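You operate a simulated robot arm through the tools that you are given. There is no shell and no other tool. Be economical: measure what you need, move in short steps, check, and stop when the job is done.

The job below is to be done with a simulated robot arm. You get a single attempt, and the scene is never put back.

JOB
Slide the grey cloth along the folding table until it stands next to the cedar plank.

Only the result counts: the job must be done as asked and must still hold three seconds after the hand-in. Knocking over, shifting, dropping, spilling or breaking anything else fails it. Flat cloth is picked up by pressing the open fingertips on it (5 to 10 N) and closing them slowly along it; thin cloth reads only 2 to 8 mm in the jaws.

ROBOT AND FRAMES
A 6-joint arm with a two-finger parallel gripper, fixed in place. Base frame: the origin is at the foot of the arm, x ahead of it, y to its left, z up; the work surface is at about z = 860. Lengths are in mm, angles in rad, forces in N, time in s.
With the tool pointing down near the work surface it reaches from about 260 to 680 mm from the base axis. Its first joint turns from -1.152 to 1.152 rad. Payload 2.9 kg.
The TCP is the grasp point between the finger pads, 30 mm short of the fingertips. In the tool frame z runs along the fingers and y along their closing line. The gripper opens to 110 mm. The fingers are 20 mm wide and 10 mm thick; the gripper's body (48 by 112 mm) begins 55 mm behind the TCP.
Orientation is that of the tool frame in the base frame, as a unit quaternion [w, x, y, z]. With the fingers straight down and closing along the base's y, the tool's x points along the base's -x, its y along +y and its z along -z.

CONTROLS
- The arm moves only by the tool play_rows. Its argument "moves" is one flat list of numbers, 7 for each row, row after row: the finger opening in mm, from 0 to 110, then the shift along the base's x, y, z in mm, then the turn, a rotation vector about the base's x, y, z in rad. In form: [jaw, dx, dy, dz, rx, ry, rz, jaw, dx, dy, dz, rx, ry, rz, ...]. A call has 1 to 20 rows; each row is the pose to reach, as a shift and turn from the pose commanded when the call began. Rows are played at 5 a second. More than 50 mm and 0.15 rad between two rows, or a gripper value outside its range, and nothing of the call is played. Where a pose cannot be reached the arm comes as near as it can. A force on the tool above 40 N (or 10 N above the force at the start of the call, whichever is more), or a blocked arm, ends the call early, and 0.2 s more pass. Each finger travels about 108 mm/s and halts on what it meets, pressing with about 36 N; the grip force reading is that of the motor and also rises with nothing between the fingers. The clock runs only during rows and for 0.2 s after the last one: add rows that repeat a pose to give the fingers time. It gives the time, the measured TCP pose, the force on the tool (base axes), the opening and the grip force at its end, in the units of the frame above (readings bear some noise).
- Cameras (640 x 400 px; columns grow to the right, rows downward): "scene" is fixed at [94.1, 445.2, 1393.2]; the picture's right is [-0.58, -0.82, 0.00], its down [-0.40, 0.28, -0.87] and it looks along [0.71, -0.51, -0.49] (base axes); focal length 360 px, centre (320, 200). "wrist" rides on the gripper at [-36, 0, -57] in the tool frame; the picture's right is [0.00, -1.00, 0.00], its down [0.97, 0.00, -0.24] and it looks along [0.24, 0.00, 0.97] (tool axes); focal length 218 px, centre (320, 200). There is no depth. A picture from a camera that has moved, and an enlarged one, comes with that camera's place and axes in the base frame and with its lens.
- capture(camera): a new picture of that camera. The clock stands still meanwhile.
- close_up(camera, box): a new picture of the part [left, top, right, bottom] of that camera's present view, enlarged. The clock stands still meanwhile.
- hand_in(): hands the job in; it is judged then, once.

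Go step by step. Nothing tells you positions but the pictures and the camera data: compare them with the known pose of the tool, close in by small moves and look again before you grip or let go. The budget is 90 turns and 42 pictures, counting those below and the enlarged ones. Unless the task says otherwise, let go and move clear before handing in, and close with one line.

The tools are called after ">>>" as name(argument=value, ...) on one line, values as JSON. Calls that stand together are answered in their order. play_rows: Moves the arm, as the interface text tells. Its arguments: {"type":"object","properties":{"moves":{"type":"array","items":{"type":"number"}}},"required":["moves"]} The other tools are called the same way: capture (camera) takes a picture; close_up (camera, box) takes an enlarged picture of a part of a camera's view; hand_in () hands the job in.

At the start:

```text
t: 0.0
position: [491.9, -157.3, 1080.1]
orientation: [0.0, -0.001, 1.0, 0.0]
contact_force: [0.0, -0.6, 0.0]
finger_gap: 110.0
grasp_force: 0.1
```

scene: 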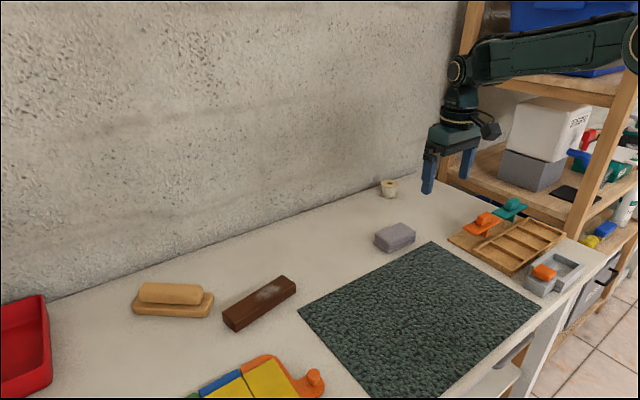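
wrist: 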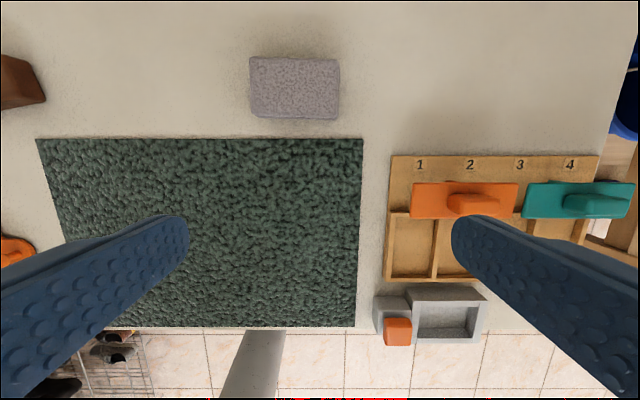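

I see a grey block-like item (likely the folded grey cloth) near the mat, and a reddish-brown plank farther left. I'll enlarge both to be sure.

>>> close_up(camera="scene", box=[350, 160, 450, 260])

>>> close_up(camera="scene", box=[110, 250, 340, 400])

```text
4.00 times, centred on (400, 210) of scene
camera zoom: at [94.1, 445.2, 1393.2], right [-0.58, -0.82, 0.0], down [-0.4, 0.28, -0.87], along [0.71, -0.51, -0.49], focal length 1442 px, centre (0, 160)
```

zoom: 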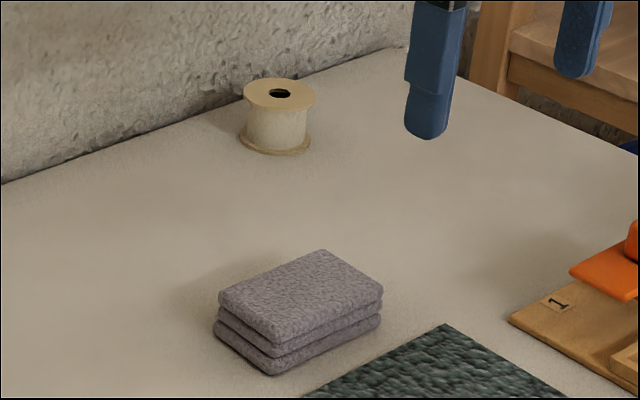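

```text
2.67 times, centred on (225, 325) of scene
camera zoom: at [94.1, 445.2, 1393.2], right [-0.58, -0.82, 0.0], down [-0.4, 0.28, -0.87], along [0.71, -0.51, -0.49], focal length 961 px, centre (573, -133)
```

zoom: 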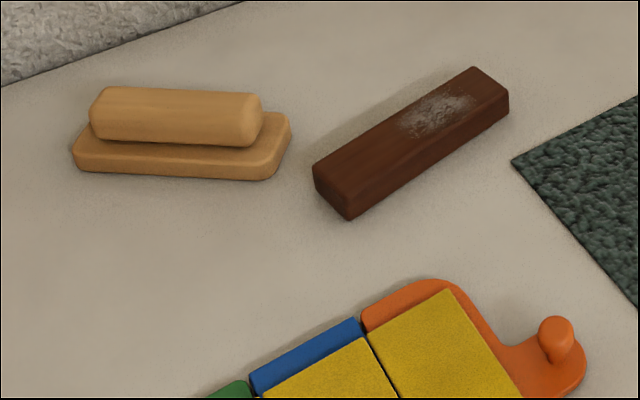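

The grey cloth is a folded stack, about 95 (y) × 58 (x) × 24 mm, centred near (588, -131). The cedar plank's near end is at about y = 160, x = 596. I'll push the cloth in +y with two fingertips: first turn the gripper 90° and place it on the cloth's -y side.

>>> play_rows(moves=[100, 9, -6, 0, 0, 0, 0.1428, 90, 18, -12, 0, 0, 0, 0.2856, 80, 27, -18, 0, 0, 0, 0.4284, 70, 36, -24, 0, 0, 0, 0.5712, 60, 45, -30, 0, 0, 0, 0.714, 50, 54, -36, 0, 0, 0, 0.8568, 40, 63, -42, 0, 0, 0, 0.9996, 30, 72, -48, 0, 0, 0, 1.1424, 30, 81, -54, 0, 0, 0, 1.2852, 30, 90, -60, 0, 0, 0, 1.428, 30, 96, -66, 0, 0, 0, 1.5708, 30, 96, -66, 0, 0, 0, 1.5708])

>>> capture(camera="wrist")

>>> capture(camera="scene")

```text
t: 2.6
position: [588.5, -222.9, 1080.1]
orientation: [0.0, 0.708, -0.706, 0.0]
contact_force: [0.1, 0.3, 0.0]
finger_gap: 30.0
grasp_force: 0.1
```

```text
37 pictures are left
camera wrist: at [588.7, -187.3, 1137.4], right [1.0, 0.0, 0.0], down [0.0, -0.97, 0.24], along [0.0, -0.24, -0.97], focal length 218 px, centre (320, 200)
```

wrist: 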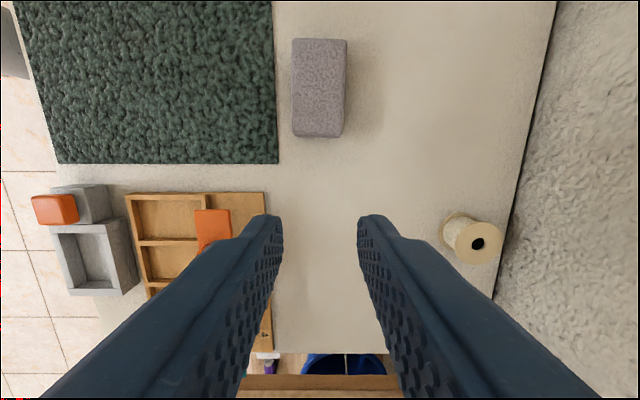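

```text
36 pictures are left
```

scene: 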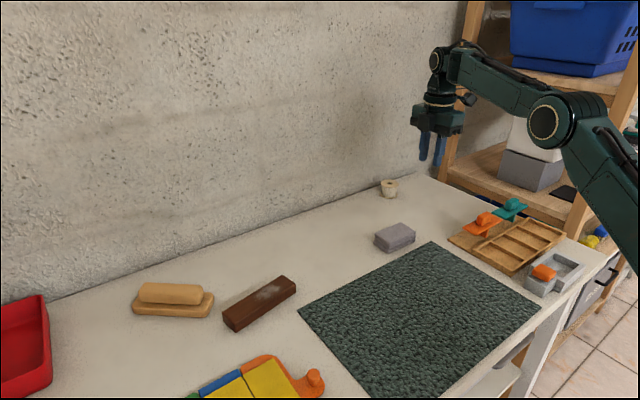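

The gripper is aligned with the cloth's x-centre (≈588), and the cloth's near face is at y ≈ -177. I'll descend behind it to about 6 mm above the table.

>>> play_rows(moves=[30, 0, 0, -40, 0, 0, 0, 30, 0, 0, -80, 0, 0, 0, 30, 0, 0, -120, 0, 0, 0, 30, 0, 0, -150, 0, 0, 0, 30, 0, 0, -170, 0, 0, 0, 30, 0, 0, -184, 0, 0, 0, 30, 0, 0, -184, 0, 0, 0])

>>> capture(camera="wrist")

>>> close_up(camera="scene", box=[350, 160, 470, 260])

```text
t: 4.2
position: [588.5, -222.4, 895.6]
orientation: [0.001, -0.707, 0.707, 0.0]
contact_force: [0.1, 0.1, -0.3]
finger_gap: 29.9
grasp_force: 0.1
```

```text
35 pictures are left
camera wrist: at [588.6, -186.1, 952.8], right [1.0, 0.0, 0.0], down [0.0, -0.97, 0.24], along [0.0, -0.24, -0.97], focal length 218 px, centre (320, 200)
```

wrist: 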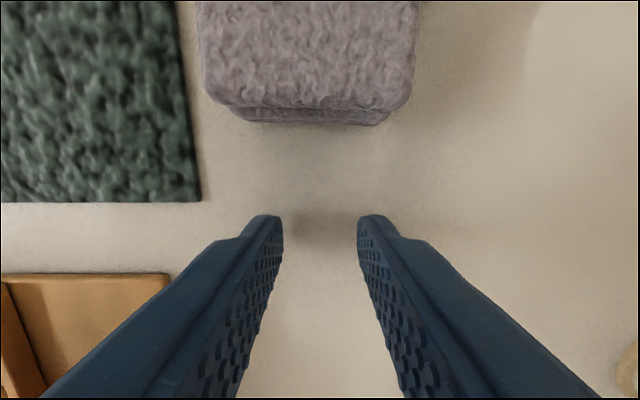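

```text
4.00 times, centred on (410, 210) of scene
camera zoom: at [94.1, 445.2, 1393.2], right [-0.58, -0.82, 0.0], down [-0.4, 0.28, -0.87], along [0.71, -0.51, -0.49], focal length 1442 px, centre (-40, 160)
```

zoom: 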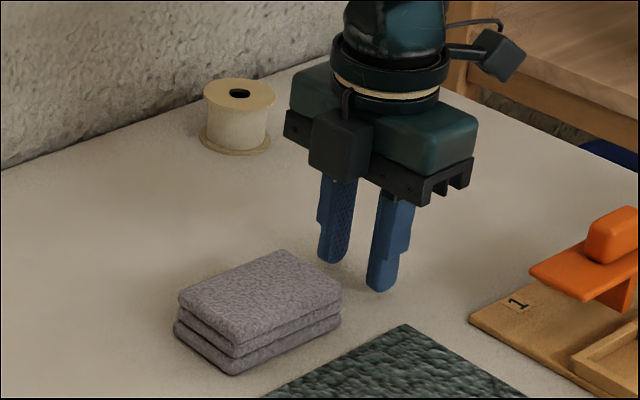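

The fingertips sit about 35 mm behind the cloth and 6 mm above the table. I'll advance slowly in +y to contact and a small first push.

>>> play_rows(moves=[30, -1, 10, 0, 0, 0, 0, 30, -2, 20, 0, 0, 0, 0, 30, -2, 28, 0, 0, 0, 0, 30, -2, 34, 0, 0, 0, 0, 30, -2, 40, 0, 0, 0, 0, 30, -2, 46, 0, 0, 0, 0, 30, -2, 52, 0, 0, 0, 0, 30, -2, 58, 0, 0, 0, 0, 30, -2, 64, 0, 0, 0, 0])

>>> capture(camera="wrist")

>>> close_up(camera="scene", box=[350, 180, 470, 260])

```text
t: 6.2
position: [585.9, -158.9, 896.3]
orientation: [0.001, -0.707, 0.707, 0.0]
contact_force: [-0.4, -0.5, 0.6]
finger_gap: 30.2
grasp_force: 0.1
```

```text
33 pictures are left
camera wrist: at [586.8, -122.7, 953.0], right [1.0, 0.0, 0.0], down [0.0, -0.97, 0.24], along [0.0, -0.24, -0.97], focal length 218 px, centre (320, 200)
```

wrist: 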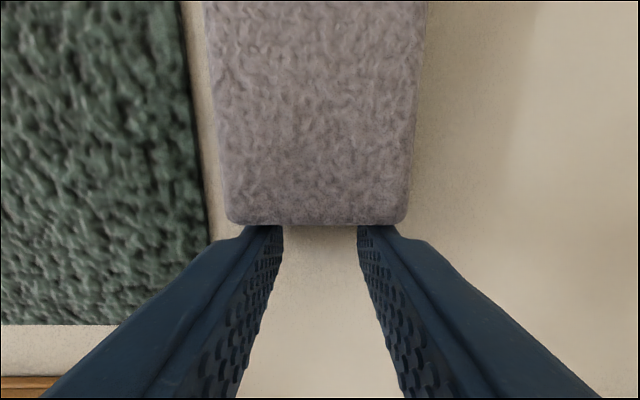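

```text
5.00 times, centred on (410, 220) of scene
camera zoom: at [94.1, 445.1, 1393.2], right [-0.58, -0.82, 0.0], down [-0.4, 0.28, -0.87], along [0.71, -0.51, -0.49], focal length 1802 px, centre (-130, 100)
```

zoom: 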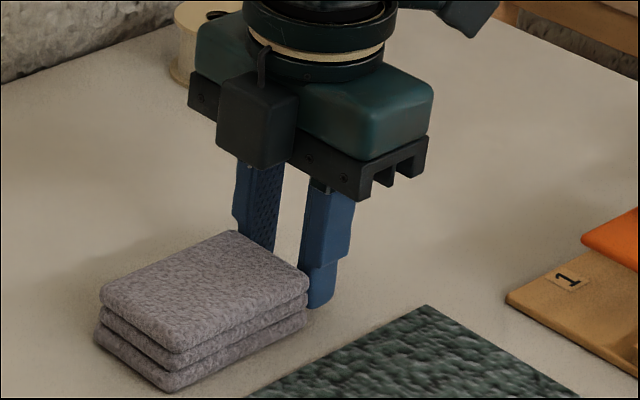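

The cloth slides evenly with the fingers at low force. I'll go on 130 mm in +y, then check.

>>> play_rows(moves=[30, 0, 8, 0, 0, 0, 0, 30, 0, 16, 0, 0, 0, 0, 30, 0, 24, 0, 0, 0, 0, 30, 0, 32, 0, 0, 0, 0, 30, 0, 40, 0, 0, 0, 0, 30, 0, 48, 0, 0, 0, 0, 30, 0, 56, 0, 0, 0, 0, 30, 0, 64, 0, 0, 0, 0, 30, 0, 72, 0, 0, 0, 0, 30, 0, 80, 0, 0, 0, 0, 30, 0, 88, 0, 0, 0, 0, 30, 0, 96, 0, 0, 0, 0, 30, 0, 104, 0, 0, 0, 0, 30, 0, 112, 0, 0, 0, 0, 30, 0, 120, 0, 0, 0, 0, 30, 0, 126, 0, 0, 0, 0, 30, 0, 130, 0, 0, 0, 0])

>>> capture(camera="wrist")

>>> close_up(camera="scene", box=[210, 200, 450, 350])

```text
t: 9.8
position: [588.7, -29.5, 897.3]
orientation: [0.0, -0.707, 0.707, 0.0]
contact_force: [-0.9, -0.5, 1.0]
finger_gap: 29.9
grasp_force: 0.1
```

```text
31 pictures are left
camera wrist: at [587.6, 6.5, 953.4], right [1.0, 0.0, 0.0], down [0.0, -0.97, 0.24], along [0.0, -0.24, -0.97], focal length 218 px, centre (320, 200)
```

wrist: 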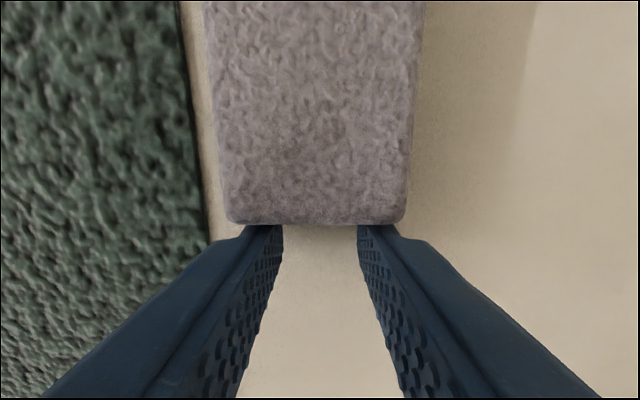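

```text
2.67 times, centred on (330, 275) of scene
camera zoom: at [94.1, 445.1, 1393.2], right [-0.58, -0.82, 0.0], down [-0.4, 0.28, -0.87], along [0.71, -0.51, -0.49], focal length 961 px, centre (293, 0)
```

zoom: 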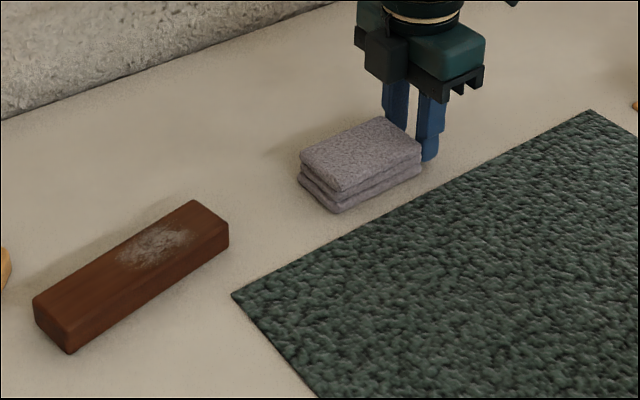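

The cloth's leading edge is at about y = 70 and the plank's end at about y = 160. I'll push another 65 mm and measure again.

>>> play_rows(moves=[30, 0, 8, 0, 0, 0, 0, 30, 1, 16, 0, 0, 0, 0, 30, 1, 24, 0, 0, 0, 0, 30, 2, 32, 0, 0, 0, 0, 30, 2, 40, 0, 0, 0, 0, 30, 3, 48, 0, 0, 0, 0, 30, 3, 56, 0, 0, 0, 0, 30, 3, 61, 0, 0, 0, 0, 30, 3, 65, 0, 0, 0, 0])

>>> close_up(camera="scene", box=[230, 230, 390, 330])

```text
t: 11.8
position: [589.5, 36.2, 896.5]
orientation: [0.001, 0.708, -0.706, 0.0]
contact_force: [-0.2, 0.0, 0.2]
finger_gap: 29.9
grasp_force: 0.0
```

```text
4.00 times, centred on (310, 280) of scene
camera zoom: at [94.1, 445.1, 1393.2], right [-0.58, -0.82, 0.0], down [-0.4, 0.28, -0.87], along [0.71, -0.51, -0.49], focal length 1442 px, centre (360, -120)
```

zoom: 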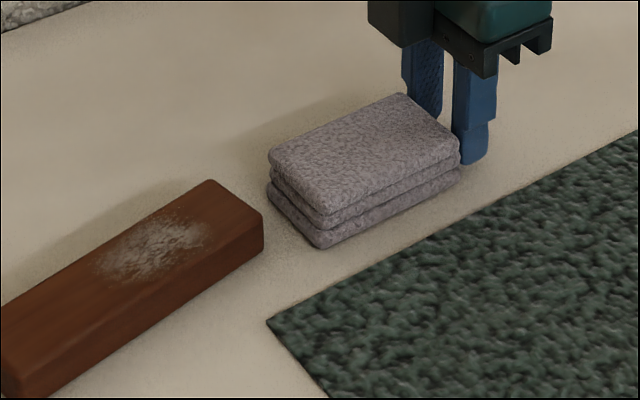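

The gap is about 24 mm. I'll push 13 mm more, leaving roughly 11 mm so the plank isn't touched.

>>> play_rows(moves=[30, 0, 5, 0, 0, 0, 0, 30, 0, 9, 0, 0, 0, 0, 30, 0, 13, 0, 0, 0, 0, 30, 0, 13, 0, 0, 0, 0])

>>> close_up(camera="scene", box=[230, 230, 390, 330])

```text
t: 12.8
position: [589.4, 49.3, 896.7]
orientation: [0.0, -0.707, 0.707, 0.0]
contact_force: [-0.5, -0.1, 0.1]
finger_gap: 30.0
grasp_force: 0.0
```

```text
4.00 times, centred on (310, 280) of scene
camera zoom: at [94.1, 445.1, 1393.2], right [-0.58, -0.82, 0.0], down [-0.4, 0.28, -0.87], along [0.71, -0.51, -0.49], focal length 1442 px, centre (360, -120)
```

zoom: 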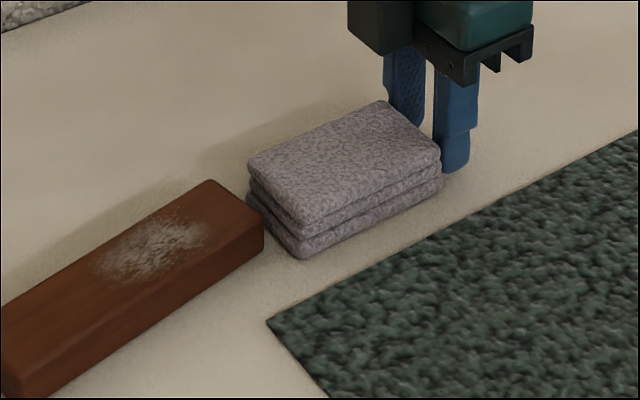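

The cloth now stands about 11 mm from the plank's end, and the plank hasn't moved. I'll back the fingers off in -y, rise and check.

>>> play_rows(moves=[30, 0, -10, 0, 0, 0, 0, 30, 0, -25, 0, 0, 0, 0, 30, 0, -45, 0, 0, 0, 0, 30, 0, -50, 30, 0, 0, 0, 30, 0, -50, 75, 0, 0, 0, 30, 0, -50, 120, 0, 0, 0, 30, 0, -50, 160, 0, 0, 0, 30, 0, -50, 160, 0, 0, 0])

>>> capture(camera="scene")

>>> capture(camera="wrist")

```text
t: 14.6
position: [590.1, -2.3, 1055.1]
orientation: [0.0, 0.707, -0.707, 0.0]
contact_force: [-0.3, -0.1, -0.8]
finger_gap: 29.9
grasp_force: 0.1
```

```text
27 pictures are left
```

scene: 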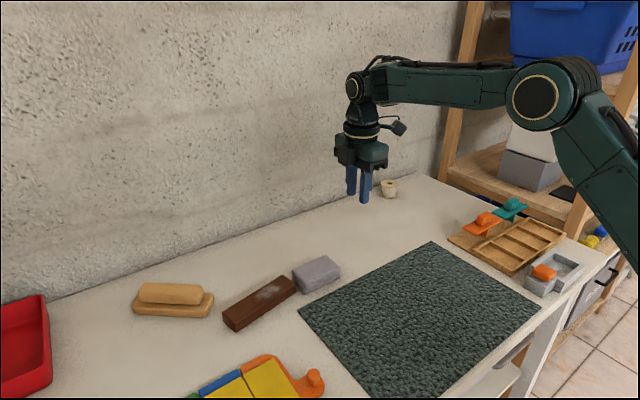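

```text
26 pictures are left
camera wrist: at [589.2, 35.1, 1111.8], right [1.0, 0.0, 0.0], down [0.0, -0.97, 0.24], along [0.0, -0.24, -0.97], focal length 218 px, centre (320, 200)
```

wrist: 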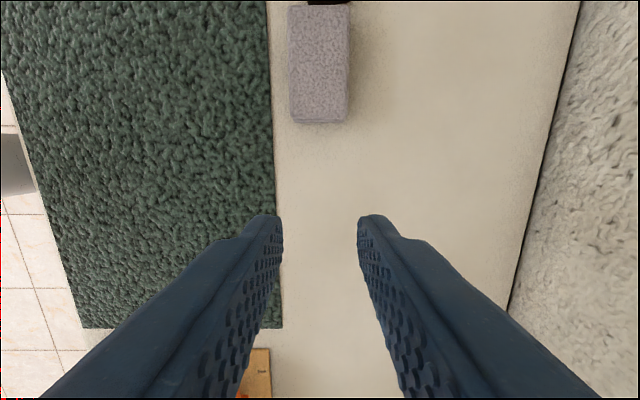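

The cloth stands beside the cedar plank, everything else is where it was, and the arm is clear. I'm handing in.

>>> hand_in()

```text
The job is handed in.
```

The grey cloth was slid along the table and now stands about 11 mm from the end of the cedar plank; the last pictures show nothing else moved.
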